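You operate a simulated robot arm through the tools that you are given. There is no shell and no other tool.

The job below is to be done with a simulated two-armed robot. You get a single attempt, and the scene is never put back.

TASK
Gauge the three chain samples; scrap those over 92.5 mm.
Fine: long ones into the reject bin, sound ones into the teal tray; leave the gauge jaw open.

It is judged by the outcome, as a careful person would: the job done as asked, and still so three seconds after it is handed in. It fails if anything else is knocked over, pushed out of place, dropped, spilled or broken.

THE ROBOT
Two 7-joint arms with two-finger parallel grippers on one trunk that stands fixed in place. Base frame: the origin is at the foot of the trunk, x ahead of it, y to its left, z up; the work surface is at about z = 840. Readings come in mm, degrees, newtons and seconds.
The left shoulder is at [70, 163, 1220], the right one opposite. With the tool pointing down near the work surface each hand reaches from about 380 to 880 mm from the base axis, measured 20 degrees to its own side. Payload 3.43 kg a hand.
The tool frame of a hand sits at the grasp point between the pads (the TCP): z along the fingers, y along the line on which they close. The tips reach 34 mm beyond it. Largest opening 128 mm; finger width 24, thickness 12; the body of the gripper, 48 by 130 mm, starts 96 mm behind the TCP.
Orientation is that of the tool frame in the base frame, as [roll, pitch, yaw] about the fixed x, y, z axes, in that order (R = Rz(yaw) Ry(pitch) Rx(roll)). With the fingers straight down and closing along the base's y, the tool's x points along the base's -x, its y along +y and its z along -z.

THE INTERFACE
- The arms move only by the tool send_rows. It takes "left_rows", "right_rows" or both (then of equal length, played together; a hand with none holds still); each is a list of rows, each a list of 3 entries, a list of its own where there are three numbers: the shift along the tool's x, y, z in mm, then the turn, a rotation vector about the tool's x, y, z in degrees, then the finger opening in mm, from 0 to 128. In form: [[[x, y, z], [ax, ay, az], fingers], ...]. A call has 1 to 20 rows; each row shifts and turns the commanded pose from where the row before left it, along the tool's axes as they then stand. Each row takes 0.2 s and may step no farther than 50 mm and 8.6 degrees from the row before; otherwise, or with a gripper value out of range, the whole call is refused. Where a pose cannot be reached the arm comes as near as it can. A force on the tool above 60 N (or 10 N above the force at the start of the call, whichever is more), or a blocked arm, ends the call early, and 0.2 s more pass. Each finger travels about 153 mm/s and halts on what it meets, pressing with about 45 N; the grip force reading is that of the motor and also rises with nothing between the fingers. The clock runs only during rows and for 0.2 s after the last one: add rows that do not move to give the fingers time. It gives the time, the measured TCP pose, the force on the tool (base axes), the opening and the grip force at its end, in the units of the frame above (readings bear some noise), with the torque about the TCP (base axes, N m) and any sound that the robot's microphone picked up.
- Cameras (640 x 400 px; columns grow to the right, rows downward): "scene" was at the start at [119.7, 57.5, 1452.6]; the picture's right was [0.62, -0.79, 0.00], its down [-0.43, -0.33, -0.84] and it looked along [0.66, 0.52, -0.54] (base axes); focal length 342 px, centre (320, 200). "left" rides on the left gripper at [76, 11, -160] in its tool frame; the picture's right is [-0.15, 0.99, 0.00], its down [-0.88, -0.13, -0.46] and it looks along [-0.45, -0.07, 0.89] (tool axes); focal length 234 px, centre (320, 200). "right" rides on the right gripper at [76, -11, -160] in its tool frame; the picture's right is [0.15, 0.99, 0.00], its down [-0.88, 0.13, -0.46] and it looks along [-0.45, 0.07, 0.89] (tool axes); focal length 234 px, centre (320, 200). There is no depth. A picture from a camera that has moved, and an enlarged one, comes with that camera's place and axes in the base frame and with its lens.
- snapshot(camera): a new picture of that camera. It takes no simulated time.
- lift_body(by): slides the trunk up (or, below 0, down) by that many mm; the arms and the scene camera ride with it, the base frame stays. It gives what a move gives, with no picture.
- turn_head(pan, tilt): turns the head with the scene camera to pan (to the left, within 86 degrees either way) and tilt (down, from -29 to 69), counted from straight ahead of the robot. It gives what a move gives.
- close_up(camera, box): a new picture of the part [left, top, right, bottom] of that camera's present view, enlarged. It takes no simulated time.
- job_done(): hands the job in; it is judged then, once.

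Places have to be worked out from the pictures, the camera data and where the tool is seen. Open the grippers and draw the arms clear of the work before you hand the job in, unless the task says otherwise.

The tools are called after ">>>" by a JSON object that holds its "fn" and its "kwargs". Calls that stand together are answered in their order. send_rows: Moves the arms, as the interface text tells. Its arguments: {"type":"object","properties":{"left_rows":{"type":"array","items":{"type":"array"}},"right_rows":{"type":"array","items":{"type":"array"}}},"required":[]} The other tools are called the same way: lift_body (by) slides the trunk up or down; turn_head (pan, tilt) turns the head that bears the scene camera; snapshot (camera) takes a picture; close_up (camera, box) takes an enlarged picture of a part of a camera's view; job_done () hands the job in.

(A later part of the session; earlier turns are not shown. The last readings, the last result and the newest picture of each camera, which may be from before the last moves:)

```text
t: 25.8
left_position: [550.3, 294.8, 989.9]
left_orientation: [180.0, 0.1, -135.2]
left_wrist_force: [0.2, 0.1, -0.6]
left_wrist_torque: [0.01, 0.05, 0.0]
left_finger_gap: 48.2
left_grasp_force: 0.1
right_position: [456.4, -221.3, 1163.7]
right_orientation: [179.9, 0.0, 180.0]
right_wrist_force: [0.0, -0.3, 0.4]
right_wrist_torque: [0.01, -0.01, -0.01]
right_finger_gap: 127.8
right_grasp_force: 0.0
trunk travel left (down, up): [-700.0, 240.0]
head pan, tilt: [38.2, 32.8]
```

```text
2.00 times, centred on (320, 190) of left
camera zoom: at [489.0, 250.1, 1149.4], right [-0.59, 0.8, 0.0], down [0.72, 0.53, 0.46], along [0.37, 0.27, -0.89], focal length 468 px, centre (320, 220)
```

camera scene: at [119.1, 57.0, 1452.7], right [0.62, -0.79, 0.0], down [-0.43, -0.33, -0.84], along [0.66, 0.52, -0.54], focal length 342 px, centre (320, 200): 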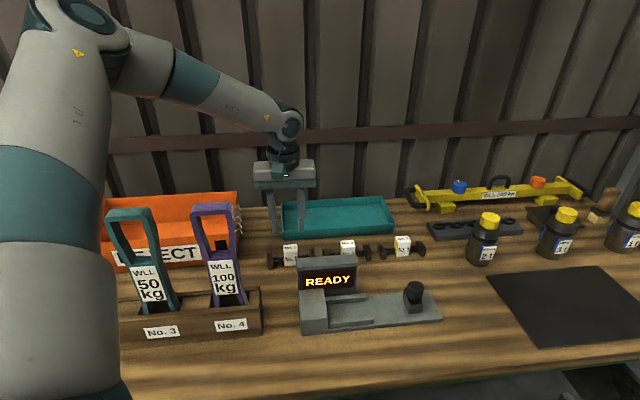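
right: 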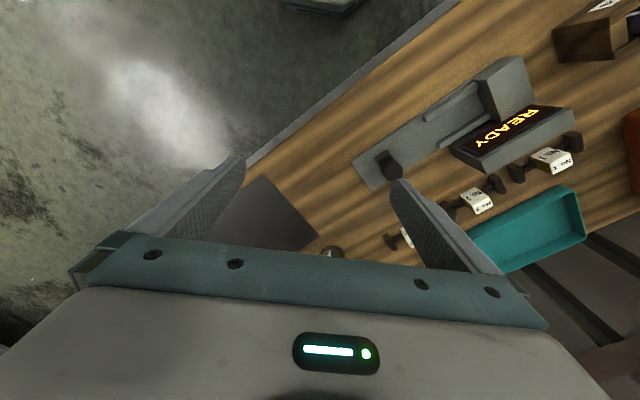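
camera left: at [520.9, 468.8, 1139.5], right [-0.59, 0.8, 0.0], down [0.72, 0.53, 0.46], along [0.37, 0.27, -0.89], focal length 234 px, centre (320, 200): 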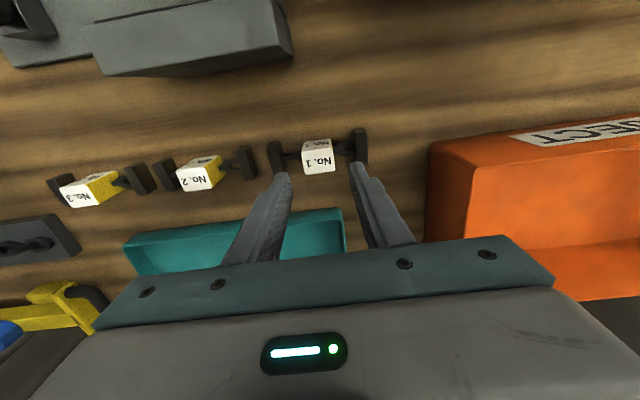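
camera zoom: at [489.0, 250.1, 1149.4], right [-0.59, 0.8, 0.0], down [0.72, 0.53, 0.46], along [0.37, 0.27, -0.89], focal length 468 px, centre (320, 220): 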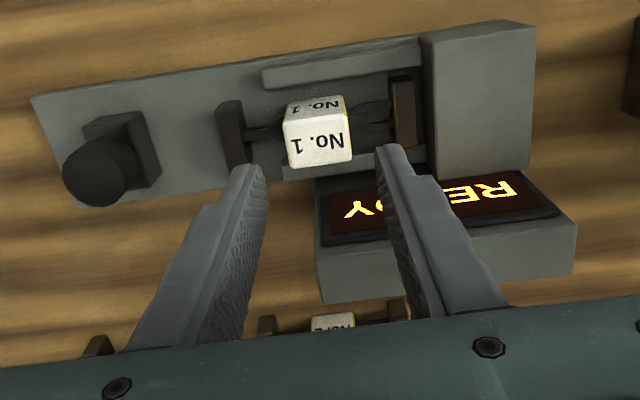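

Sample 1 sits well in the channel. Next I move the hand over the slider knob (s≈303) and look from above.

>>> {"fn": "send_rows", "kwargs": {"left_rows": [[[0, -41, 0], [0, 0, 0], 56], [[0, -41, 0], [0, 0, 0], 60], [[0, -41, 0], [0, 0, 0], 60], [[0, 0, 0], [0, 0, 0], 60]]}}

>>> {"fn": "close_up", "kwargs": {"camera": "left", "box": [220, 90, 420, 215]}}

>>> {"fn": "close_up", "kwargs": {"camera": "scene", "box": [290, 200, 450, 340]}}

```text
t: 26.8
left_position: [629.2, 217.4, 993.8]
left_orientation: [-179.8, 0.2, -135.2]
left_wrist_force: [-0.9, -0.8, -0.5]
left_wrist_torque: [0.01, 0.0, -0.02]
left_finger_gap: 60.1
left_grasp_force: 0.1
left hand out of reach, approached as far as the arm can: row 3
right_position: [453.6, -219.0, 1163.5]
right_orientation: [-179.9, 0.0, -180.0]
right_wrist_force: [-0.3, -0.7, -0.3]
right_wrist_torque: [-0.04, 0.0, 0.0]
right_finger_gap: 128.3
right_grasp_force: 0.0
trunk travel left (down, up): [-700.0, 240.0]
head pan, tilt: [38.2, 32.8]
```

```text
3.20 times, centred on (320, 152) of left
camera zoom: at [568.0, 170.6, 1153.3], right [-0.59, 0.8, 0.0], down [0.71, 0.53, 0.46], along [0.37, 0.27, -0.89], focal length 749 px, centre (320, 352)
```

zoom: 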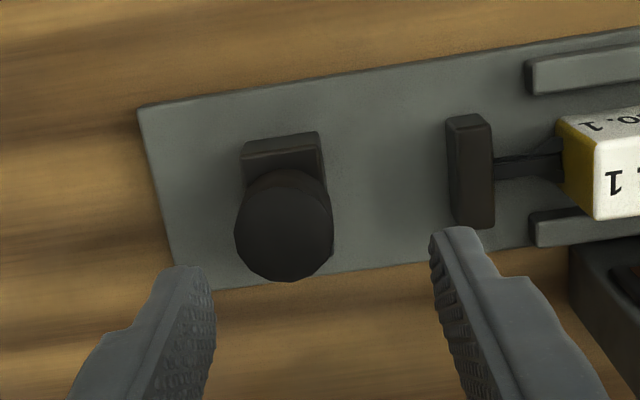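

```text
2.86 times, centred on (370, 270) of scene
camera zoom: at [118.8, 57.1, 1452.7], right [0.62, -0.79, 0.0], down [-0.43, -0.33, -0.84], along [0.66, 0.52, -0.54], focal length 978 px, centre (177, 0)
```

zoom: 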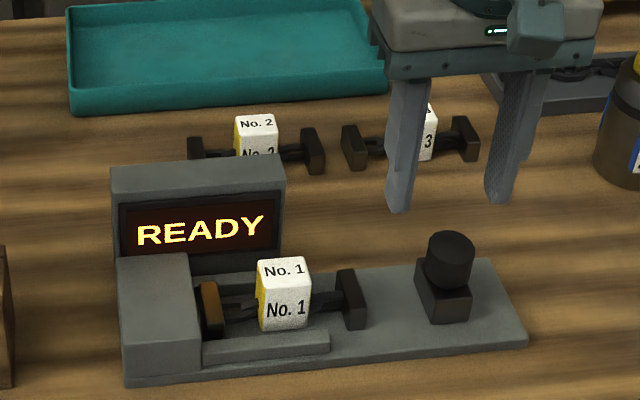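

The arm ran into a wrist limit 10–13 mm short of the knob at this yaw. The knob is round, so I turn the hand 24° back toward neutral and centre on it at (638,207).

>>> {"fn": "send_rows", "kwargs": {"left_rows": [[[0, 0, 0], [0, 0, 8], 60], [[0, 0, 0], [0, 0, 8], 60], [[0, 0, 0], [0, 0, 8], 60], [[-4.5, -12.6, 0], [0, 0, 0], 60], [[0, 0, 20], [0, 0, 0], 60], [[0, 0, 0], [0, 0, 0], 60]]}}

>>> {"fn": "close_up", "kwargs": {"camera": "left", "box": [220, 90, 420, 215]}}

>>> {"fn": "close_up", "kwargs": {"camera": "scene", "box": [290, 200, 450, 340]}}

```text
t: 28.2
left_position: [628.3, 221.8, 982.2]
left_orientation: [180.0, 0.0, -159.3]
left_wrist_force: [0.2, 0.2, 0.6]
left_wrist_torque: [-0.03, -0.03, 0.01]
left_finger_gap: 59.9
left_grasp_force: 0.0
left hand out of reach, approached as far as the arm can: row 4, 5
right_position: [455.6, -221.0, 1163.8]
right_orientation: [-180.0, -0.1, 180.0]
right_wrist_force: [0.1, 0.3, -0.1]
right_wrist_torque: [0.04, -0.02, -0.03]
right_finger_gap: 128.0
right_grasp_force: 0.2
trunk travel left (down, up): [-700.0, 240.0]
head pan, tilt: [38.2, 32.8]
```

```text
3.20 times, centred on (320, 152) of left
camera zoom: at [553.7, 204.7, 1141.0], right [-0.21, 0.98, 0.0], down [0.87, 0.19, 0.46], along [0.45, 0.1, -0.89], focal length 749 px, centre (320, 352)
```

zoom: 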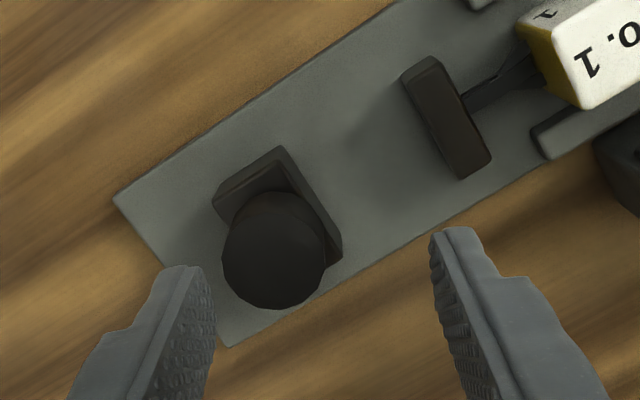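

```text
2.86 times, centred on (370, 270) of scene
camera zoom: at [119.7, 57.1, 1452.6], right [0.62, -0.79, 0.0], down [-0.43, -0.33, -0.84], along [0.66, 0.52, -0.54], focal length 978 px, centre (177, 0)
```

zoom: 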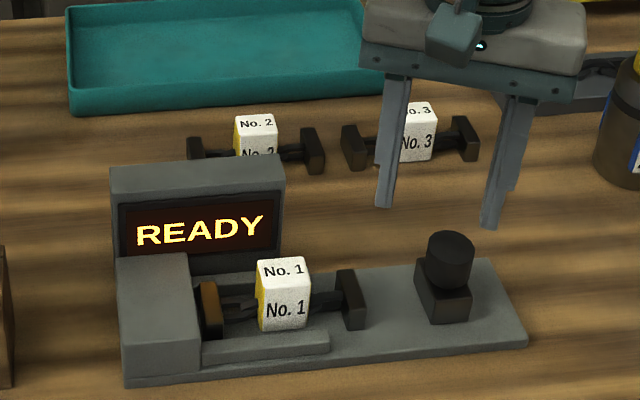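

The left arm cannot get further inward than this here, so the right hand (which started near the gauge) should work the slider. I raise and park the left hand above the samples first, restoring its yaw to −135°.

>>> {"fn": "send_rows", "kwargs": {"left_rows": [[[0, 0, -30], [0, 0, -8], 60], [[0, 0, -30], [0, 0, -8], 60], [[0, 0, -30], [0, 0, -8], 60], [[-20, 38, 0], [0, 0, 0], 60], [[-20, 38, 0], [0, 0, 0], 60], [[-20, 38, 0], [0, 0, 0], 60], [[-20, 38, 0], [0, 0, 0], 60], [[-20, 38, 0], [0, 0, 0], 60], [[-20, 38, 0], [0, 0, 0], 60], [[0, 0, 0], [0, 0, 0], 60]]}}

>>> {"fn": "snapshot", "kwargs": {"camera": "scene"}}

```text
t: 30.4
left_position: [554.8, 464.6, 1072.3]
left_orientation: [-180.0, 0.1, -135.2]
left_wrist_force: [0.6, 0.4, -0.6]
left_wrist_torque: [0.03, 0.04, -0.01]
left_finger_gap: 60.1
left_grasp_force: 0.1
right_position: [457.2, -221.0, 1162.3]
right_orientation: [179.9, 0.0, -180.0]
right_wrist_force: [0.6, 0.2, 0.3]
right_wrist_torque: [-0.01, -0.04, -0.02]
right_finger_gap: 128.2
right_grasp_force: 0.0
trunk travel left (down, up): [-700.0, 240.0]
head pan, tilt: [38.2, 32.8]
```

```text
taken
camera scene: at [120.4, 56.3, 1452.6], right [0.62, -0.79, 0.0], down [-0.43, -0.33, -0.84], along [0.66, 0.52, -0.54], focal length 342 px, centre (320, 200)
```

scene: 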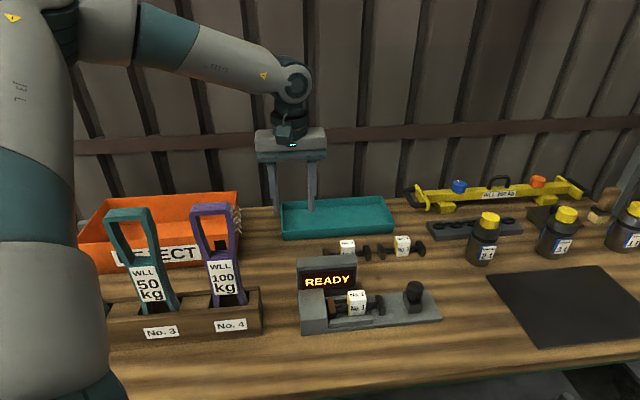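

Left hand is parked clear at (555,465,1072). I now bring the right hand back along its earlier path and turn it to yaw −135° so its fingers close along the slider direction.

>>> {"fn": "send_rows", "kwargs": {"right_rows": [[[-17, 36, 3], [0, 0, 0], 100], [[-17, 36, 3], [0, 0, 0], 80], [[-17, 36, 3], [0, 0, 0], 70], [[-17, 36, 3], [0, 0, 0], 60], [[-17, 36, 3], [0, 0, 0], 60], [[-17, 36, 3], [0, 0, 0], 60], [[-17, 36, 3], [0, 0, 0], 60], [[-17, 36, 3], [0, 0, 0], 60], [[0, 0, 0], [0, 0, -7.5], 60], [[0, 0, 0], [0, 0, -7.5], 60], [[0, 0, 0], [0, 0, -7.5], 60], [[0, 0, 0], [0, 0, -7.5], 60], [[0, 0, 0], [0, 0, -7.5], 60], [[0, 0, 0], [0, 0, -7.5], 60], [[0, 0, 0], [0, 0, 0], 60]]}}

>>> {"fn": "snapshot", "kwargs": {"camera": "right"}}

>>> {"fn": "snapshot", "kwargs": {"camera": "scene"}}

```text
t: 33.6
left_position: [554.4, 463.8, 1071.4]
left_orientation: [-180.0, 0.1, -135.2]
left_wrist_force: [-0.5, -0.1, 0.3]
left_wrist_torque: [0.0, -0.02, -0.05]
left_finger_gap: 60.1
left_grasp_force: 0.1
right_position: [593.0, 70.7, 1143.3]
right_orientation: [180.0, 0.0, -134.9]
right_wrist_force: [0.2, 0.7, -0.5]
right_wrist_torque: [0.0, 0.0, -0.01]
right_finger_gap: 59.9
right_grasp_force: 0.0
trunk travel left (down, up): [-700.0, 240.0]
head pan, tilt: [38.2, 32.8]
```

```text
taken
camera right: at [547.9, 9.3, 1301.6], right [-0.8, 0.6, 0.0], down [0.53, 0.72, 0.46], along [0.27, 0.37, -0.89], focal length 234 px, centre (320, 200)
```

right: 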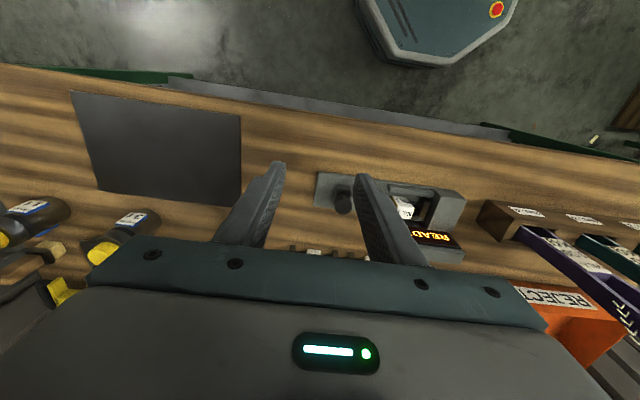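

```text
taken
camera scene: at [119.8, 57.3, 1452.6], right [0.62, -0.79, 0.0], down [-0.43, -0.33, -0.84], along [0.66, 0.52, -0.54], focal length 342 px, centre (320, 200)
```

scene: 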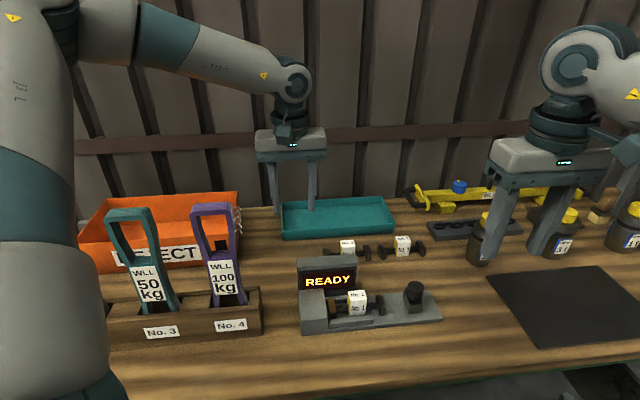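

The right hand turned freely. I move it over the knob (s≈304, w≈598) and down to z≈1000.

>>> {"fn": "send_rows", "kwargs": {"right_rows": [[[-32, 16, 10], [0, 0, 0], 60], [[-32, 16, 10], [0, 0, 0], 60], [[-32, 16, 10], [0, 0, 0], 60], [[-32, 16, 10], [0, 0, 0], 60], [[0, 0, 25], [0, 0, 0], 60], [[0, 0, 25], [0, 0, 0], 60], [[0, 0, 25], [0, 0, 0], 60], [[0, 0, 25], [0, 0, 0], 60], [[0, 0, 0], [0, 0, 0], 60]]}}

>>> {"fn": "snapshot", "kwargs": {"camera": "right"}}

>>> {"fn": "close_up", "kwargs": {"camera": "scene", "box": [290, 180, 490, 340]}}

```text
t: 35.6
left_position: [554.2, 465.9, 1072.5]
left_orientation: [180.0, 0.1, -135.3]
left_wrist_force: [-0.3, -0.4, 0.4]
left_wrist_torque: [-0.05, -0.03, -0.01]
left_finger_gap: 59.9
left_grasp_force: 0.1
right_position: [638.7, 205.8, 1002.1]
right_orientation: [180.0, -0.1, -135.0]
right_wrist_force: [-0.1, -1.0, -0.4]
right_wrist_torque: [0.01, 0.01, 0.02]
right_finger_gap: 60.1
right_grasp_force: 0.1
trunk travel left (down, up): [-700.0, 240.0]
head pan, tilt: [38.2, 32.8]
```

```text
taken
camera right: at [592.6, 144.2, 1160.8], right [-0.8, 0.6, 0.0], down [0.53, 0.71, 0.46], along [0.27, 0.37, -0.89], focal length 234 px, centre (320, 200)
```

right: 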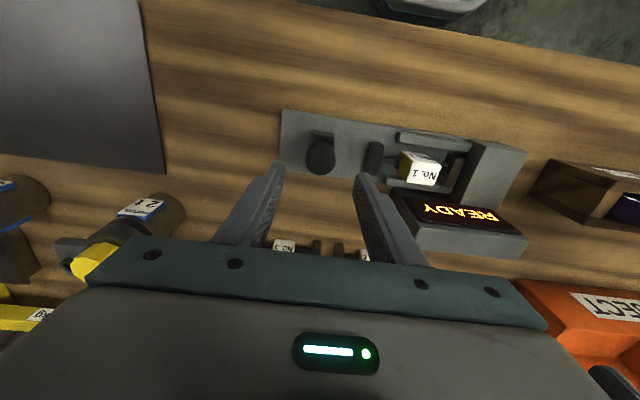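

```text
2.50 times, centred on (390, 260) of scene
camera zoom: at [119.4, 57.7, 1452.6], right [0.62, -0.79, 0.0], down [-0.43, -0.34, -0.84], along [0.66, 0.52, -0.54], focal length 855 px, centre (145, 50)
```

zoom: 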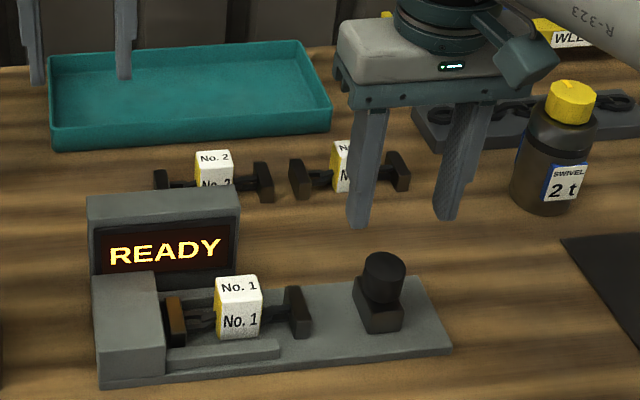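

The right hand reaches easily. I zoom in on the knob from the right camera for centring.

>>> {"fn": "close_up", "kwargs": {"camera": "right", "box": [240, 90, 440, 215]}}

```text
3.20 times, centred on (340, 152) of right
camera zoom: at [592.6, 144.2, 1160.8], right [-0.8, 0.6, 0.0], down [0.53, 0.71, 0.46], along [0.27, 0.37, -0.89], focal length 749 px, centre (256, 352)
```

zoom: 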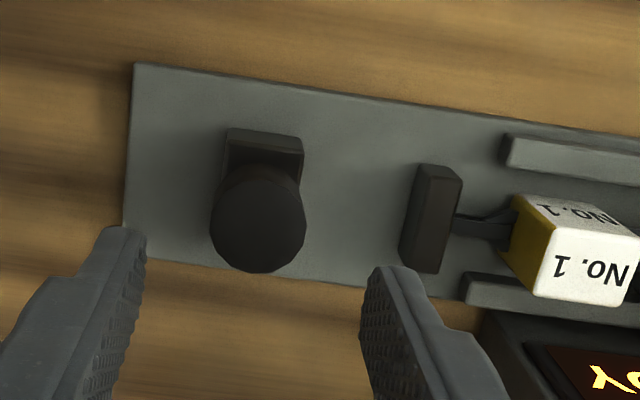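

The knob centre comes out at s≈304.8, w≈597.6, consistent with the left camera. I centre on it, descend so the tips are near z=888, and grip it.

>>> {"fn": "send_rows", "kwargs": {"right_rows": [[[0, 1.3, 0], [0, 0, 0], 60], [[0, 0, 30], [0, 0, 0], 60], [[0, 0, 30], [0, 0, 0], 56], [[0, 0, 20], [0, 0, 0], 50], [[0, 0, 0], [0, 0, 0], 40], [[0, 0, 0], [0, 0, 0], 24], [[0, 0, 0], [0, 0, 0], 20], [[0, 0, 0], [0, 0, 0], 20]]}}

>>> {"fn": "close_up", "kwargs": {"camera": "scene", "box": [290, 180, 490, 340]}}

```text
t: 37.4
left_position: [553.9, 465.2, 1072.7]
left_orientation: [-179.9, 0.0, -135.2]
left_wrist_force: [-0.8, 0.7, -0.3]
left_wrist_torque: [0.0, -0.02, 0.01]
left_finger_gap: 60.5
left_grasp_force: 0.0
right_position: [636.4, 204.8, 922.7]
right_orientation: [-180.0, -0.1, -135.0]
right_wrist_force: [-1.5, -0.3, -4.1]
right_wrist_torque: [-0.18, -0.45, 0.03]
right_finger_gap: 33.6
right_grasp_force: 44.8
trunk travel left (down, up): [-700.0, 240.0]
head pan, tilt: [38.2, 32.8]
```

```text
2.50 times, centred on (390, 260) of scene
camera zoom: at [120.0, 57.6, 1452.5], right [0.62, -0.79, 0.0], down [-0.43, -0.34, -0.84], along [0.66, 0.52, -0.54], focal length 855 px, centre (145, 50)
```

zoom: 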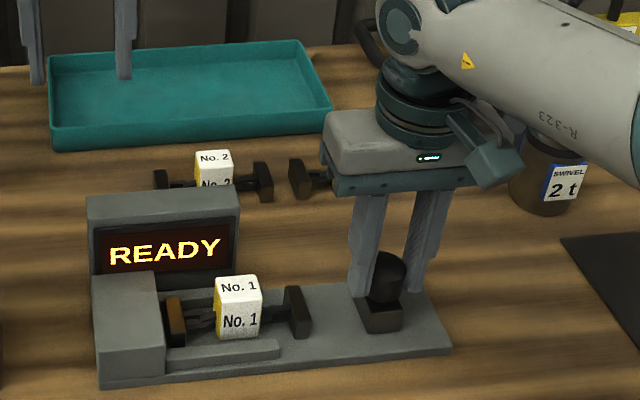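

The knob is gripped (gap 33.6 mm). I slide it toward the sample in gentle steps, 40 mm first.

>>> {"fn": "send_rows", "kwargs": {"right_rows": [[[0, 8, 0], [0, 0, 0], 20], [[0, 8, 0], [0, 0, 0], 20], [[0, 8, 0], [0, 0, 0], 20], [[0, 8, 0], [0, 0, 0], 20], [[0, 8, 0], [0, 0, 0], 20], [[0, 0, 0], [0, 0, 0], 20]]}}

>>> {"fn": "close_up", "kwargs": {"camera": "scene", "box": [290, 220, 450, 340]}}

```text
t: 38.8
left_position: [553.8, 464.5, 1072.4]
left_orientation: [-180.0, 0.1, -135.2]
left_wrist_force: [0.2, 0.9, 0.1]
left_wrist_torque: [0.0, 0.01, 0.01]
left_finger_gap: 59.9
left_grasp_force: 0.0
right_position: [606.5, 234.6, 922.4]
right_orientation: [-180.0, 0.0, -135.0]
right_wrist_force: [-4.2, -2.9, 2.7]
right_wrist_torque: [-0.28, -0.39, -0.29]
right_finger_gap: 33.4
right_grasp_force: 45.0
trunk travel left (down, up): [-700.0, 240.0]
head pan, tilt: [38.2, 32.8]
```

```text
3.33 times, centred on (370, 280) of scene
camera zoom: at [118.7, 56.7, 1452.7], right [0.62, -0.79, 0.0], down [-0.43, -0.33, -0.84], along [0.66, 0.52, -0.54], focal length 1140 px, centre (153, -67)
```

zoom: 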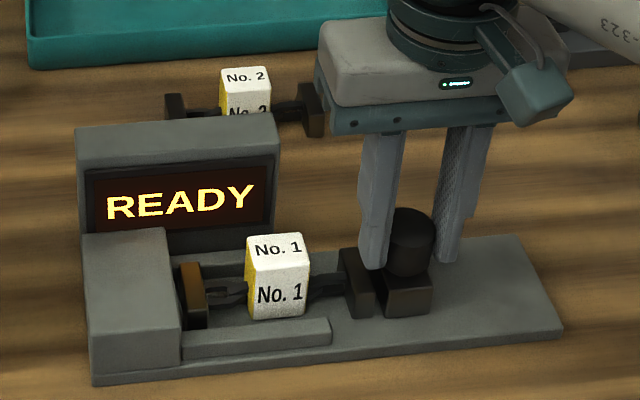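

The slider follows with little force and is now a few mm short of the sample. I continue in 2.5 mm steps until it closes against it.

>>> {"fn": "send_rows", "kwargs": {"right_rows": [[[0, 2.5, 0], [0, 0, 0], 20], [[0, 2.5, 0], [0, 0, 0], 20], [[0, 2.5, 0], [0, 0, 0], 20], [[0, 2.5, 0], [0, 0, 0], 20], [[0, 2, 0], [0, 0, 0], 20], [[0, 0, 0], [0, 0, 0], 20]]}}

>>> {"fn": "close_up", "kwargs": {"camera": "scene", "box": [290, 220, 450, 340]}}

```text
t: 40.2
left_position: [553.3, 463.8, 1072.7]
left_orientation: [-180.0, 0.2, -135.1]
left_wrist_force: [-1.1, -0.2, -0.5]
left_wrist_torque: [-0.01, 0.01, -0.04]
left_finger_gap: 60.3
left_grasp_force: 0.0
right_position: [600.4, 242.2, 923.3]
right_orientation: [180.0, 0.0, -135.0]
right_wrist_force: [-7.2, -10.8, -3.7]
right_wrist_torque: [-0.15, 0.31, -0.21]
right_finger_gap: 33.7
right_grasp_force: 45.1
trunk travel left (down, up): [-700.0, 240.0]
head pan, tilt: [38.2, 32.8]
```

```text
3.33 times, centred on (370, 280) of scene
camera zoom: at [118.9, 56.1, 1452.7], right [0.62, -0.79, 0.0], down [-0.43, -0.33, -0.84], along [0.66, 0.52, -0.54], focal length 1140 px, centre (153, -67)
```

zoom: 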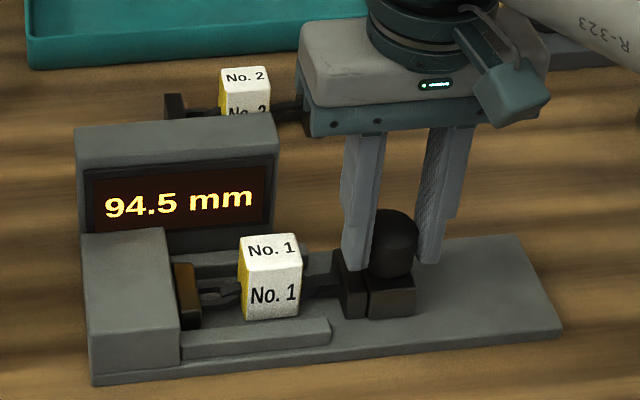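

The display shows 94.5 mm, but the force is still low, so there might be slack left. I push on a little further and re-read.

>>> {"fn": "send_rows", "kwargs": {"right_rows": [[[0, 2, 0], [0, 0, 0], 20], [[0, 2, 0], [0, 0, 0], 20], [[0, 2, 0], [0, 0, 0], 20], [[0, 0, 0], [0, 0, 0], 20]]}}

>>> {"fn": "close_up", "kwargs": {"camera": "scene", "box": [290, 220, 450, 340]}}

```text
t: 41.2
left_position: [553.2, 462.8, 1073.1]
left_orientation: [179.9, 0.1, -135.1]
left_wrist_force: [0.3, 0.3, 1.3]
left_wrist_torque: [-0.02, -0.02, -0.02]
left_finger_gap: 59.9
left_grasp_force: 0.0
right_position: [598.5, 244.1, 922.8]
right_orientation: [179.9, -0.1, -135.2]
right_wrist_force: [-3.8, -28.2, -8.2]
right_wrist_torque: [-0.35, 0.42, -0.16]
right_finger_gap: 33.7
right_grasp_force: 45.0
trunk travel left (down, up): [-700.0, 240.0]
head pan, tilt: [38.2, 32.8]
```

```text
3.33 times, centred on (370, 280) of scene
camera zoom: at [120.4, 53.2, 1452.6], right [0.62, -0.79, 0.0], down [-0.43, -0.33, -0.84], along [0.66, 0.52, -0.54], focal length 1140 px, centre (153, -67)
```

zoom: 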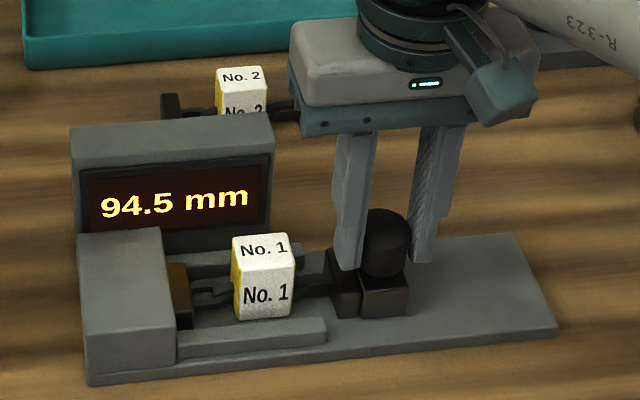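

Reading holds at 94.5 mm with about 17 N of push. I press slightly more to make sure it is fully seated and check the reading again.

>>> {"fn": "send_rows", "kwargs": {"right_rows": [[[0, 2, 0], [0, 0, 0], 20], [[0, 2, 0], [0, 0, 0], 20], [[0, 0, 0], [0, 0, 0], 20]]}}

>>> {"fn": "close_up", "kwargs": {"camera": "scene", "box": [290, 220, 450, 340]}}

>>> {"fn": "close_up", "kwargs": {"camera": "right", "box": [260, 90, 500, 240]}}

```text
t: 42.0
left_position: [556.8, 461.8, 1072.6]
left_orientation: [179.9, 0.2, -135.2]
left_wrist_force: [0.2, 0.5, 0.1]
left_wrist_torque: [-0.02, 0.03, 0.02]
left_finger_gap: 59.9
left_grasp_force: 0.0
right_position: [597.5, 244.5, 922.7]
right_orientation: [-179.8, 0.1, -135.3]
right_wrist_force: [18.0, -33.9, 5.7]
right_wrist_torque: [-1.17, -0.31, -0.23]
right_finger_gap: 33.5
right_grasp_force: 45.4
trunk travel left (down, up): [-700.0, 240.0]
head pan, tilt: [38.2, 32.8]
```

```text
3.33 times, centred on (370, 280) of scene
camera zoom: at [122.3, 51.9, 1452.7], right [0.62, -0.79, 0.0], down [-0.43, -0.33, -0.84], along [0.66, 0.52, -0.54], focal length 1140 px, centre (153, -67)
```

zoom: 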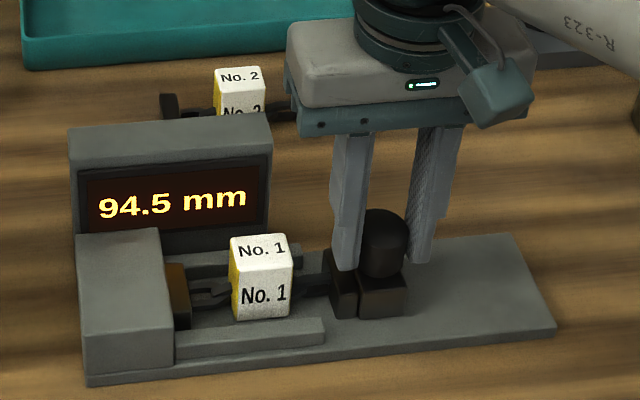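

```text
2.67 times, centred on (380, 165) of right
camera zoom: at [551.5, 183.9, 1081.6], right [-0.8, 0.6, 0.0], down [0.53, 0.71, 0.46], along [0.28, 0.36, -0.89], focal length 624 px, centre (160, 293)
```

zoom: 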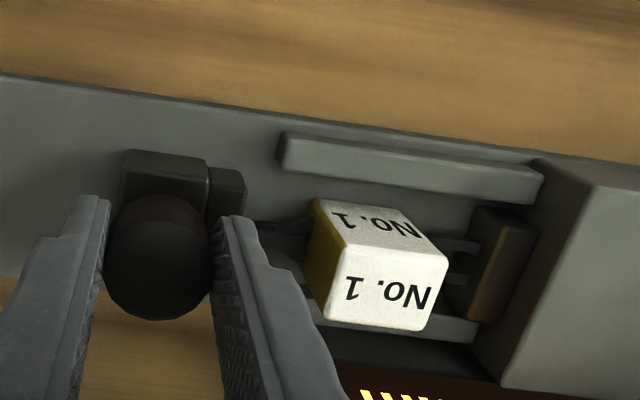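

With about 37 N the sample is firmly seated and the reading is steady at 94.5 mm. To rule out a false first reading, I back the jaw off about 15 mm and close it again.

>>> {"fn": "send_rows", "kwargs": {"right_rows": [[[0, -5, 0], [0, 0, 0], 20], [[0, -5, 0], [0, 0, 0], 20], [[0, -6, 0], [0, 0, 0], 20], [[0, -6, 0], [0, 0, 0], 20], [[0, 0, 0], [0, 0, 0], 20]]}}

>>> {"fn": "close_up", "kwargs": {"camera": "scene", "box": [290, 220, 450, 340]}}

>>> {"fn": "send_rows", "kwargs": {"right_rows": [[[0, 4, 0], [0, 0, 0], 20], [[0, 4, 0], [0, 0, 0], 20], [[0, 3, 0], [0, 0, 0], 20], [[0, 3, 0], [0, 0, 0], 20], [[0, 2, 0], [0, 0, 0], 20], [[0, 2, 0], [0, 0, 0], 20], [[0, 0, 0], [0, 0, 0], 20]]}}

>>> {"fn": "close_up", "kwargs": {"camera": "scene", "box": [290, 220, 450, 340]}}

```text
t: 43.2
left_position: [552.9, 464.2, 1073.9]
left_orientation: [-179.9, 0.2, -135.2]
left_wrist_force: [0.3, 0.4, 0.0]
left_wrist_torque: [-0.01, 0.0, 0.0]
left_finger_gap: 59.8
left_grasp_force: 0.0
right_position: [607.6, 235.7, 922.9]
right_orientation: [179.9, 0.2, -134.9]
right_wrist_force: [-7.0, -8.4, 7.0]
right_wrist_torque: [0.34, -0.07, 0.47]
right_finger_gap: 33.7
right_grasp_force: 45.1
trunk travel left (down, up): [-700.0, 240.0]
head pan, tilt: [38.2, 32.8]
```

```text
3.33 times, centred on (370, 280) of scene
camera zoom: at [117.8, 55.7, 1452.8], right [0.62, -0.79, 0.0], down [-0.42, -0.33, -0.84], along [0.66, 0.52, -0.54], focal length 1140 px, centre (153, -67)
```

zoom: 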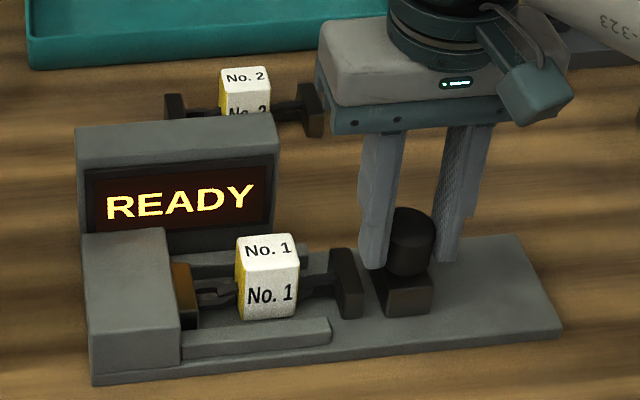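

```text
t: 44.8
left_position: [554.0, 463.1, 1073.7]
left_orientation: [179.9, 0.2, -135.2]
left_wrist_force: [-0.1, 0.1, -0.8]
left_wrist_torque: [0.02, 0.01, 0.03]
left_finger_gap: 60.1
left_grasp_force: 0.0
right_position: [597.7, 244.0, 922.9]
right_orientation: [-179.9, 0.1, -135.2]
right_wrist_force: [15.0, -15.1, 16.7]
right_wrist_torque: [-0.2, 0.02, 0.02]
right_finger_gap: 33.6
right_grasp_force: 44.6
trunk travel left (down, up): [-700.0, 240.0]
head pan, tilt: [38.2, 32.8]
```

```text
3.33 times, centred on (370, 280) of scene
camera zoom: at [120.4, 54.0, 1452.8], right [0.62, -0.79, 0.0], down [-0.43, -0.33, -0.84], along [0.66, 0.52, -0.54], focal length 1140 px, centre (153, -67)
```

zoom: 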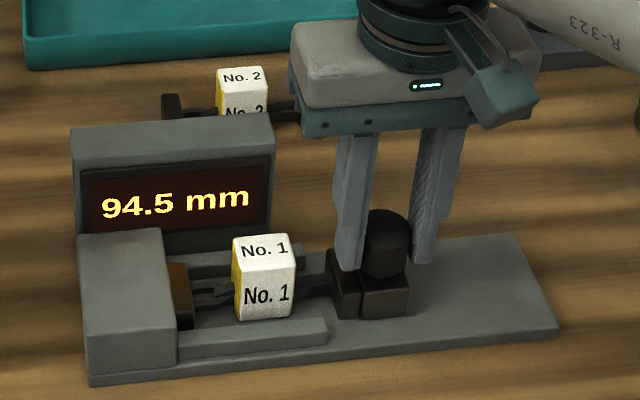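

The repeat reading is again 94.5 mm, so No. 1 is over the limit and goes to the reject bin. I open the jaw back to its start, release the knob and withdraw the right hand.

>>> {"fn": "send_rows", "kwargs": {"right_rows": [[[0, -8, 0], [0, 0, 0], 20], [[0, -8, 0], [0, 0, 0], 20], [[0, -8, 0], [0, 0, 0], 20], [[0, -8, 0], [0, 0, 0], 20], [[0, -8, 0], [0, 0, 0], 20], [[0, -8, 0], [0, 0, 0], 20], [[0, -9, 0], [0, 0, 0], 20], [[0, 0, 0], [0, 0, 0], 20], [[0, 0, 0], [0, 0, 0], 40], [[0, 0, 0], [0, 0, 0], 58], [[0, 0, -20], [0, 0, 0], 60], [[0, 0, -30], [0, 0, 0], 60], [[0, 0, -30], [0, 0, 0], 60], [[30, -20, -20], [0, 0, 0], 60], [[35, -20, -10], [0, 0, 0], 60], [[35, -20, -10], [0, 0, 0], 60], [[35, -20, 0], [0, 0, 0], 60], [[0, 0, 0], [0, 0, 0], 60]]}}

>>> {"fn": "snapshot", "kwargs": {"camera": "scene"}}

>>> {"fn": "close_up", "kwargs": {"camera": "scene", "box": [290, 220, 450, 340]}}

```text
t: 48.6
left_position: [554.7, 466.0, 1072.1]
left_orientation: [-179.9, 0.2, -135.2]
left_wrist_force: [0.5, 0.2, -0.8]
left_wrist_torque: [-0.04, -0.04, -0.02]
left_finger_gap: 59.9
left_grasp_force: 0.1
right_position: [596.9, 55.6, 1043.2]
right_orientation: [-180.0, -0.1, -135.0]
right_wrist_force: [-0.4, 0.5, -0.2]
right_wrist_torque: [0.01, -0.02, 0.01]
right_finger_gap: 59.8
right_grasp_force: 0.1
trunk travel left (down, up): [-700.0, 240.0]
head pan, tilt: [38.2, 32.8]
```

```text
taken
camera scene: at [119.8, 59.0, 1452.5], right [0.62, -0.79, 0.0], down [-0.43, -0.34, -0.84], along [0.66, 0.52, -0.54], focal length 342 px, centre (320, 200)
```

scene: 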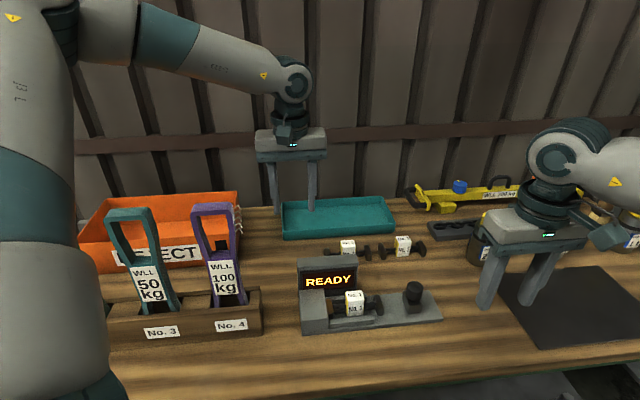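

```text
3.33 times, centred on (370, 280) of scene
camera zoom: at [119.8, 59.0, 1452.5], right [0.62, -0.79, 0.0], down [-0.43, -0.34, -0.84], along [0.66, 0.52, -0.54], focal length 1140 px, centre (153, -67)
```

zoom: 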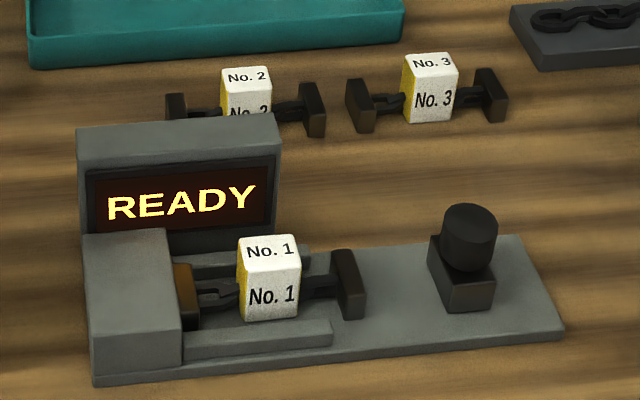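

The jaw is fully open and No. 1 rests against the fixed jaw. I bring the left hand back over it for regrasping.

>>> {"fn": "send_rows", "kwargs": {"left_rows": [[[31, -28, 0], [0, 0, 0], 50], [[31, -28, 0], [0, 0, 0], 50], [[31, -28, 0], [0, 0, 0], 50], [[30, -29, 0], [0, 0, 0], 50], [[0, 0, 40], [0, 0, 0], 50], [[0, 0, 40], [0, 0, 0], 50], [[0, 0, 0], [0, 0, 0], 50]]}}

>>> {"fn": "close_up", "kwargs": {"camera": "left", "box": [220, 90, 420, 215]}}

```text
t: 50.2
left_position: [545.0, 301.5, 988.9]
left_orientation: [-179.9, 0.2, -135.2]
left_wrist_force: [0.3, -0.1, -0.1]
left_wrist_torque: [0.0, 0.02, 0.03]
left_finger_gap: 50.0
left_grasp_force: 0.1
right_position: [595.2, 53.8, 1043.3]
right_orientation: [179.9, -0.1, -134.9]
right_wrist_force: [-0.8, 0.7, 0.3]
right_wrist_torque: [0.02, -0.03, -0.02]
right_finger_gap: 59.9
right_grasp_force: 0.1
trunk travel left (down, up): [-700.0, 240.0]
head pan, tilt: [38.2, 32.8]
```

```text
3.20 times, centred on (320, 152) of left
camera zoom: at [483.4, 254.7, 1147.8], right [-0.59, 0.81, 0.0], down [0.72, 0.53, 0.46], along [0.37, 0.27, -0.89], focal length 749 px, centre (320, 352)
```

zoom: 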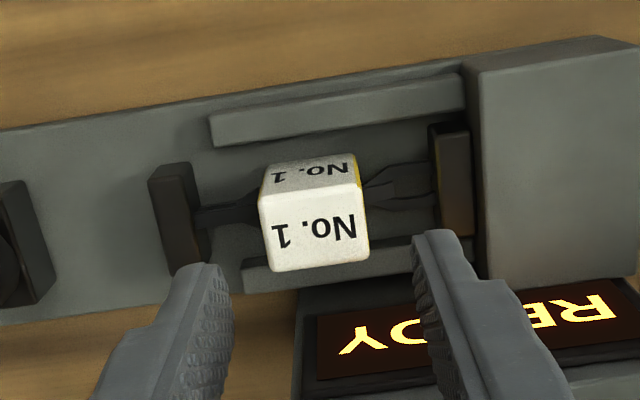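

The tag is at s≈175, w≈599. I centre, descend to the same grasp height (z≈909), close and lift.

>>> {"fn": "send_rows", "kwargs": {"left_rows": [[[-0.7, -3, 0], [0, 0, 0], 48], [[0, 0, 30], [0, 0, 0], 48], [[0, 0, 30], [0, 0, 0], 48], [[0, 0, 19], [0, 0, 0], 48], [[0, 0, 0], [0, 0, 0], 48], [[0, 0, 0], [0, 0, 0], 36], [[0, 0, 0], [0, 0, 0], 24], [[0, 0, 0], [0, 0, 0], 20], [[0, 0, 0], [0, 0, 0], 20], [[0, 0, -15], [0, 0, 0], 20], [[0, 0, -30], [0, 0, 0], 20], [[0, 0, -40], [0, 0, 0], 20], [[0, 0, -40], [0, 0, 0], 20], [[0, 0, -40], [0, 0, 0], 20], [[0, 0, 0], [0, 0, 0], 20]]}}

>>> {"fn": "snapshot", "kwargs": {"camera": "left"}}

>>> {"fn": "snapshot", "kwargs": {"camera": "scene"}}

```text
t: 53.4
left_position: [546.7, 299.5, 1078.1]
left_orientation: [-179.9, 0.0, -135.2]
left_wrist_force: [0.0, 0.0, -3.3]
left_wrist_torque: [-0.01, 0.03, 0.0]
left_finger_gap: 35.4
left_grasp_force: 44.9
right_position: [597.1, 54.2, 1041.5]
right_orientation: [179.9, 0.1, -135.1]
right_wrist_force: [0.0, 0.5, 0.2]
right_wrist_torque: [0.02, 0.01, -0.01]
right_finger_gap: 59.9
right_grasp_force: 0.0
trunk travel left (down, up): [-700.0, 240.0]
head pan, tilt: [38.2, 32.8]
```

```text
taken
camera left: at [486.1, 253.7, 1236.5], right [-0.59, 0.81, 0.0], down [0.72, 0.53, 0.46], along [0.37, 0.27, -0.89], focal length 234 px, centre (320, 200)
```

left: 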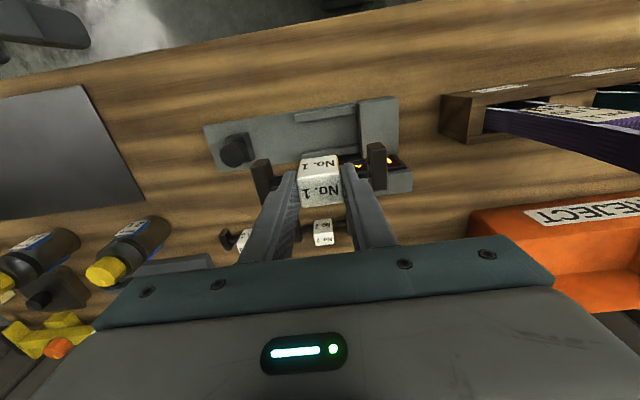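

```text
taken
camera scene: at [120.7, 57.6, 1452.5], right [0.62, -0.79, 0.0], down [-0.43, -0.34, -0.84], along [0.66, 0.52, -0.54], focal length 342 px, centre (320, 200)
```

scene: 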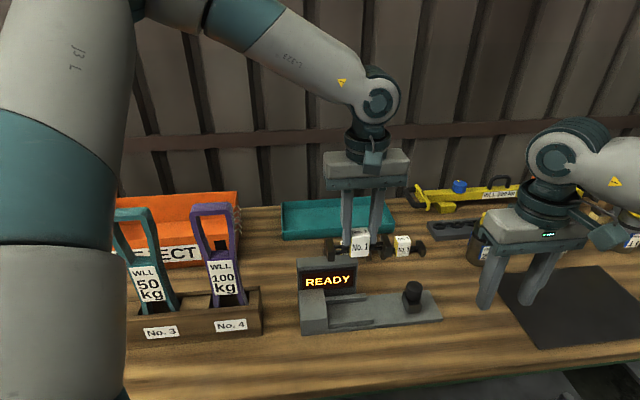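

No. 1 is held at z≈1078. I carry it behind the rack line toward the bin (s≈25, w≈800), keeping well clear of the slings, then look at the bin.

>>> {"fn": "send_rows", "kwargs": {"left_rows": [[[-33, 25, 0], [0, 0, 0], 20], [[-33, 25, 0], [0, 0, 0], 20], [[-33, 25, 0], [0, 0, 0], 20], [[-33, 25, 0], [0, 0, 0], 20], [[-34, 25, 0], [0, 0, 0], 20], [[-34, 25, 0], [0, 0, 0], 20], [[0, 0, 0], [0, 0, 0], 20]]}}

>>> {"fn": "snapshot", "kwargs": {"camera": "left"}}

>>> {"fn": "snapshot", "kwargs": {"camera": "scene"}}

```text
t: 55.0
left_position: [582.3, 547.2, 1077.7]
left_orientation: [-179.9, 0.1, -135.2]
left_wrist_force: [0.2, 0.2, -3.2]
left_wrist_torque: [0.02, -0.01, -0.01]
left_finger_gap: 35.5
left_grasp_force: 45.4
right_position: [596.1, 54.5, 1043.4]
right_orientation: [180.0, 0.0, -135.1]
right_wrist_force: [-0.2, -0.3, 0.1]
right_wrist_torque: [0.01, -0.03, -0.02]
right_finger_gap: 60.1
right_grasp_force: 0.0
trunk travel left (down, up): [-700.0, 240.0]
head pan, tilt: [38.2, 32.8]
```

```text
taken
camera left: at [521.2, 501.5, 1237.1], right [-0.59, 0.81, 0.0], down [0.72, 0.53, 0.46], along [0.37, 0.27, -0.89], focal length 234 px, centre (320, 200)
```

left: 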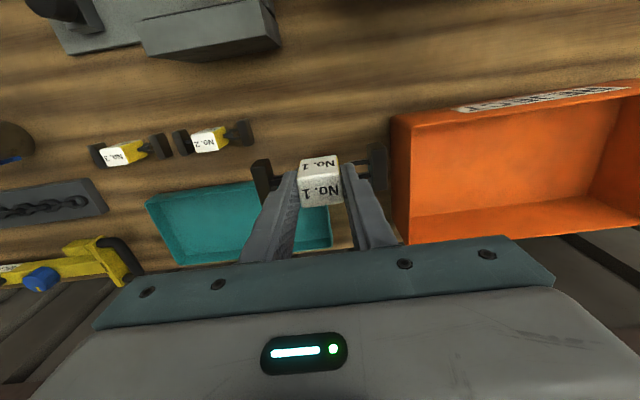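

```text
taken
camera scene: at [120.1, 57.0, 1452.6], right [0.62, -0.79, 0.0], down [-0.43, -0.33, -0.84], along [0.66, 0.52, -0.54], focal length 342 px, centre (320, 200)
```

scene: 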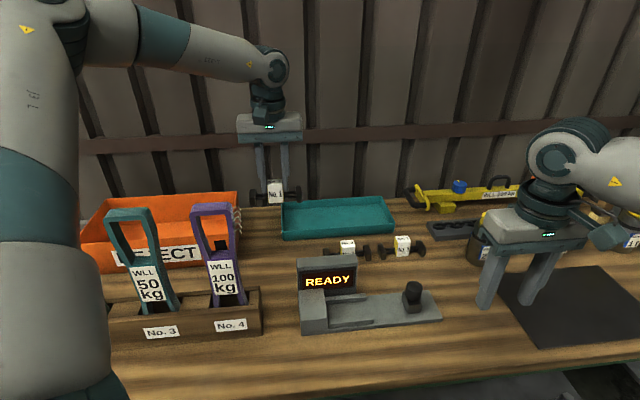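

From this view the bin spans about w=793–981 and from s=−95 leftwards, with its rim near z≈925. I carry No. 1 over the bin's interior to s≈−185, w≈880.

>>> {"fn": "send_rows", "kwargs": {"left_rows": [[[-13, 35, 0], [0, 0, 0], 20], [[-13, 35, 0], [0, 0, 0], 20], [[-13, 35, 0], [0, 0, 0], 20], [[-13, 35, 0], [0, 0, 0], 20], [[-14, 35, 0], [0, 0, 0], 20], [[-15, 35, 0], [0, 0, 0], 20], [[0, 0, 0], [0, 0, 0], 20]]}}

>>> {"fn": "snapshot", "kwargs": {"camera": "left"}}

>>> {"fn": "snapshot", "kwargs": {"camera": "scene"}}

```text
t: 56.6
left_position: [489.7, 751.7, 1076.9]
left_orientation: [179.9, 0.1, -135.2]
left_wrist_force: [-0.6, -0.2, -3.1]
left_wrist_torque: [-0.01, 0.0, 0.01]
left_finger_gap: 35.6
left_grasp_force: 44.6
right_position: [597.3, 54.6, 1042.3]
right_orientation: [180.0, 0.0, -135.0]
right_wrist_force: [0.0, -0.3, -0.1]
right_wrist_torque: [0.01, 0.0, 0.02]
right_finger_gap: 60.0
right_grasp_force: 0.0
trunk travel left (down, up): [-700.0, 240.0]
head pan, tilt: [38.2, 32.8]
```

```text
taken
camera left: at [429.5, 706.8, 1236.1], right [-0.59, 0.8, 0.0], down [0.72, 0.53, 0.46], along [0.37, 0.27, -0.89], focal length 234 px, centre (320, 200)
```

left: 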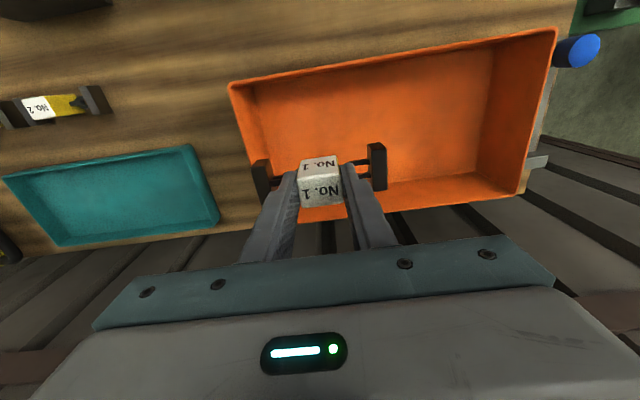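

```text
taken
camera scene: at [120.3, 57.3, 1452.5], right [0.62, -0.79, 0.0], down [-0.43, -0.33, -0.84], along [0.66, 0.52, -0.54], focal length 342 px, centre (320, 200)
```

scene: 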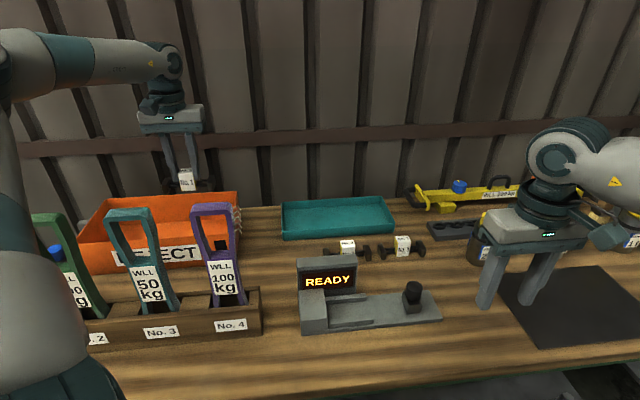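

The whole bin is in view and the sample is well inside its outline. I lower it to just above the bin floor.

>>> {"fn": "send_rows", "kwargs": {"left_rows": [[[0, 0, 35], [0, 0, 0], 20], [[0, 0, 35], [0, 0, 0], 20], [[0, 0, 35], [0, 0, 0], 20], [[0, 0, 30], [0, 0, 0], 20], [[0, 0, 18], [0, 0, 0], 20], [[0, 0, 10], [0, 0, 0], 20], [[0, 0, 0], [0, 0, 0], 20]]}}

>>> {"fn": "snapshot", "kwargs": {"camera": "left"}}

>>> {"fn": "snapshot", "kwargs": {"camera": "scene"}}

```text
t: 58.2
left_position: [491.1, 754.7, 914.6]
left_orientation: [-180.0, 0.1, -135.3]
left_wrist_force: [-0.6, -0.4, -3.7]
left_wrist_torque: [0.03, 0.0, 0.01]
left_finger_gap: 35.6
left_grasp_force: 45.0
right_position: [596.5, 55.9, 1043.5]
right_orientation: [179.9, 0.0, -135.0]
right_wrist_force: [0.2, 0.4, 0.2]
right_wrist_torque: [0.0, 0.02, 0.02]
right_finger_gap: 60.0
right_grasp_force: 0.1
trunk travel left (down, up): [-700.0, 240.0]
head pan, tilt: [38.2, 32.8]
```

```text
taken
camera left: at [431.2, 708.1, 1073.9], right [-0.59, 0.8, 0.0], down [0.72, 0.53, 0.46], along [0.37, 0.27, -0.89], focal length 234 px, centre (320, 200)
```

left: 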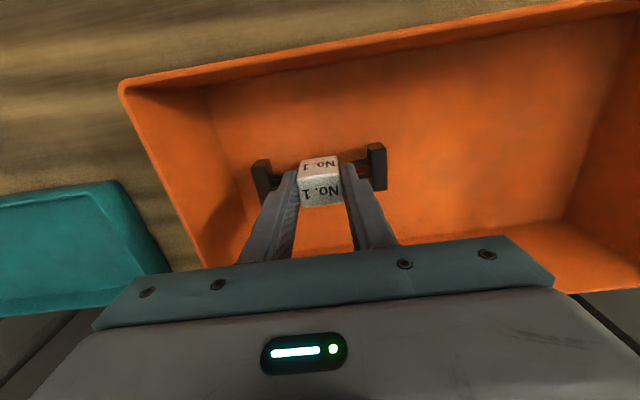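

```text
taken
camera scene: at [119.9, 57.8, 1452.5], right [0.62, -0.79, 0.0], down [-0.43, -0.34, -0.84], along [0.66, 0.52, -0.54], focal length 342 px, centre (320, 200)
```

scene: 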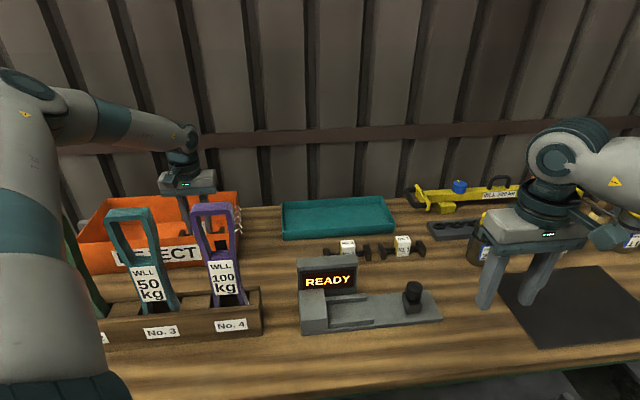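

The sample is inside the bin just above the floor with no contact yet. I lower a few mm more to touch down.

>>> {"fn": "send_rows", "kwargs": {"left_rows": [[[0, 0, 3], [0, 0, 0], 20], [[0, 0, 3], [0, 0, 0], 20], [[0, 0, 2], [0, 0, 0], 20], [[0, 0, 0], [0, 0, 0], 20]]}}

```text
t: 59.2
left_position: [492.5, 754.3, 907.1]
left_orientation: [179.9, 0.0, -135.2]
left_wrist_force: [0.4, 0.0, -3.7]
left_wrist_torque: [0.0, -0.02, -0.02]
left_finger_gap: 35.3
left_grasp_force: 45.2
right_position: [596.5, 56.7, 1042.1]
right_orientation: [180.0, 0.0, -135.0]
right_wrist_force: [-0.5, 0.0, -0.3]
right_wrist_torque: [0.03, 0.01, -0.03]
right_finger_gap: 59.9
right_grasp_force: 0.1
trunk travel left (down, up): [-700.0, 240.0]
head pan, tilt: [38.2, 32.8]
```

>>> {"fn": "send_rows", "kwargs": {"left_rows": [[[0, 0, 2], [0, 0, 0], 20], [[0, 0, 2], [0, 0, 0], 20], [[0, 0, 0], [0, 0, 0], 20]]}}

```text
t: 60.0
left_position: [493.3, 752.8, 906.1]
left_orientation: [-180.0, 0.2, -135.3]
left_wrist_force: [-2.1, 5.9, 14.4]
left_wrist_torque: [0.14, 0.41, -0.08]
left_finger_gap: 35.5
left_grasp_force: 45.3
right_position: [594.6, 54.3, 1044.4]
right_orientation: [180.0, 0.2, -135.1]
right_wrist_force: [-0.3, 0.0, 0.0]
right_wrist_torque: [-0.01, 0.0, -0.04]
right_finger_gap: 59.8
right_grasp_force: 0.0
trunk travel left (down, up): [-700.0, 240.0]
head pan, tilt: [38.2, 32.8]
```

Contact is felt at TCP z≈906 (14 N), so No. 1 rests on the bin floor. I open the fingers and rise out of the bin.

>>> {"fn": "send_rows", "kwargs": {"left_rows": [[[0, 0, -2], [0, 0, 0], 20], [[0, 0, 0], [0, 0, 0], 34], [[0, 0, 0], [0, 0, 0], 48], [[0, 0, 0], [0, 0, 0], 50], [[0, 0, -20], [0, 0, 0], 50], [[0, 0, -35], [0, 0, 0], 50], [[0, 0, -40], [0, 0, 0], 50], [[0, 0, -40], [0, 0, 0], 50], [[0, 0, -40], [0, 0, 0], 50], [[0, 0, 0], [0, 0, 0], 50]]}}

>>> {"fn": "snapshot", "kwargs": {"camera": "left"}}

```text
t: 62.2
left_position: [494.4, 751.2, 1077.8]
left_orientation: [180.0, 0.0, -135.3]
left_wrist_force: [-0.4, 0.1, 0.0]
left_wrist_torque: [0.0, 0.01, 0.05]
left_finger_gap: 50.0
left_grasp_force: 0.0
right_position: [596.0, 54.8, 1042.8]
right_orientation: [-180.0, 0.1, -135.0]
right_wrist_force: [-0.5, 0.3, -0.1]
right_wrist_torque: [0.0, 0.02, -0.04]
right_finger_gap: 59.8
right_grasp_force: 0.0
trunk travel left (down, up): [-700.0, 240.0]
head pan, tilt: [38.2, 32.8]
```

```text
taken
camera left: at [432.9, 705.1, 1237.3], right [-0.59, 0.8, 0.0], down [0.72, 0.53, 0.46], along [0.37, 0.27, -0.89], focal length 234 px, centre (320, 200)
```

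left: 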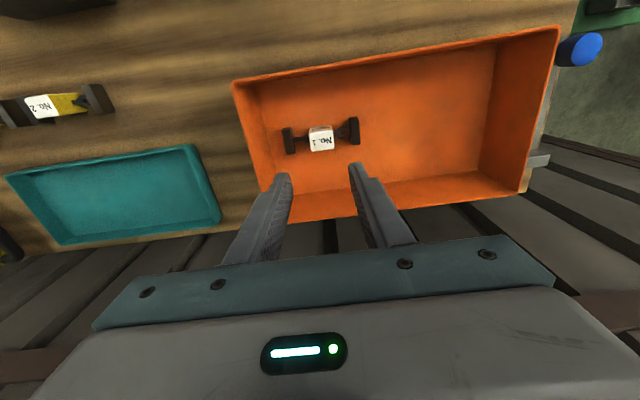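

No. 1 is in the bin. I head to sample 2, keeping high, and then descend to about z=1000 over it for a look.

>>> {"fn": "send_rows", "kwargs": {"left_rows": [[[11, -41, 0], [0, 0, -0.3], 50], [[11, -41, 0], [0, 0, 0], 50], [[11, -41, 0], [0, 0, 0], 50], [[12, -41, 0], [0, 0, 0], 50], [[12, -41, 0], [0, 0, 0], 50], [[12, -41, 0], [0, 0, 0], 50], [[12, -41, 0], [0, 0, 0], 50], [[12, -42, 0], [0, 0, 0], 50], [[11, -42, 0], [0, 0, 0], 50], [[0, 0, 40], [0, 0, 0], 50], [[0, 0, 40], [0, 0, 0], 50], [[0, 0, 0], [0, 0, 0], 50]]}}

>>> {"fn": "close_up", "kwargs": {"camera": "left", "box": [200, 90, 440, 240]}}

```text
t: 64.8
left_position: [682.0, 413.9, 997.7]
left_orientation: [-180.0, 0.2, -134.9]
left_wrist_force: [-0.4, 0.0, 0.3]
left_wrist_torque: [0.0, -0.01, 0.01]
left_finger_gap: 50.1
left_grasp_force: 0.0
right_position: [596.1, 53.1, 1043.3]
right_orientation: [-180.0, -0.1, -135.0]
right_wrist_force: [-0.1, 0.3, -0.4]
right_wrist_torque: [-0.03, 0.01, 0.02]
right_finger_gap: 60.2
right_grasp_force: 0.0
trunk travel left (down, up): [-700.0, 240.0]
head pan, tilt: [38.2, 32.8]
```

```text
2.67 times, centred on (320, 165) of left
camera zoom: at [620.9, 367.8, 1156.4], right [-0.6, 0.8, 0.0], down [0.71, 0.53, 0.46], along [0.37, 0.27, -0.89], focal length 624 px, centre (320, 293)
```

zoom: 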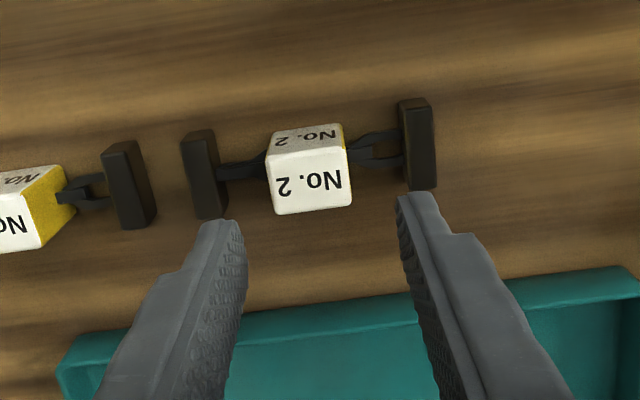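

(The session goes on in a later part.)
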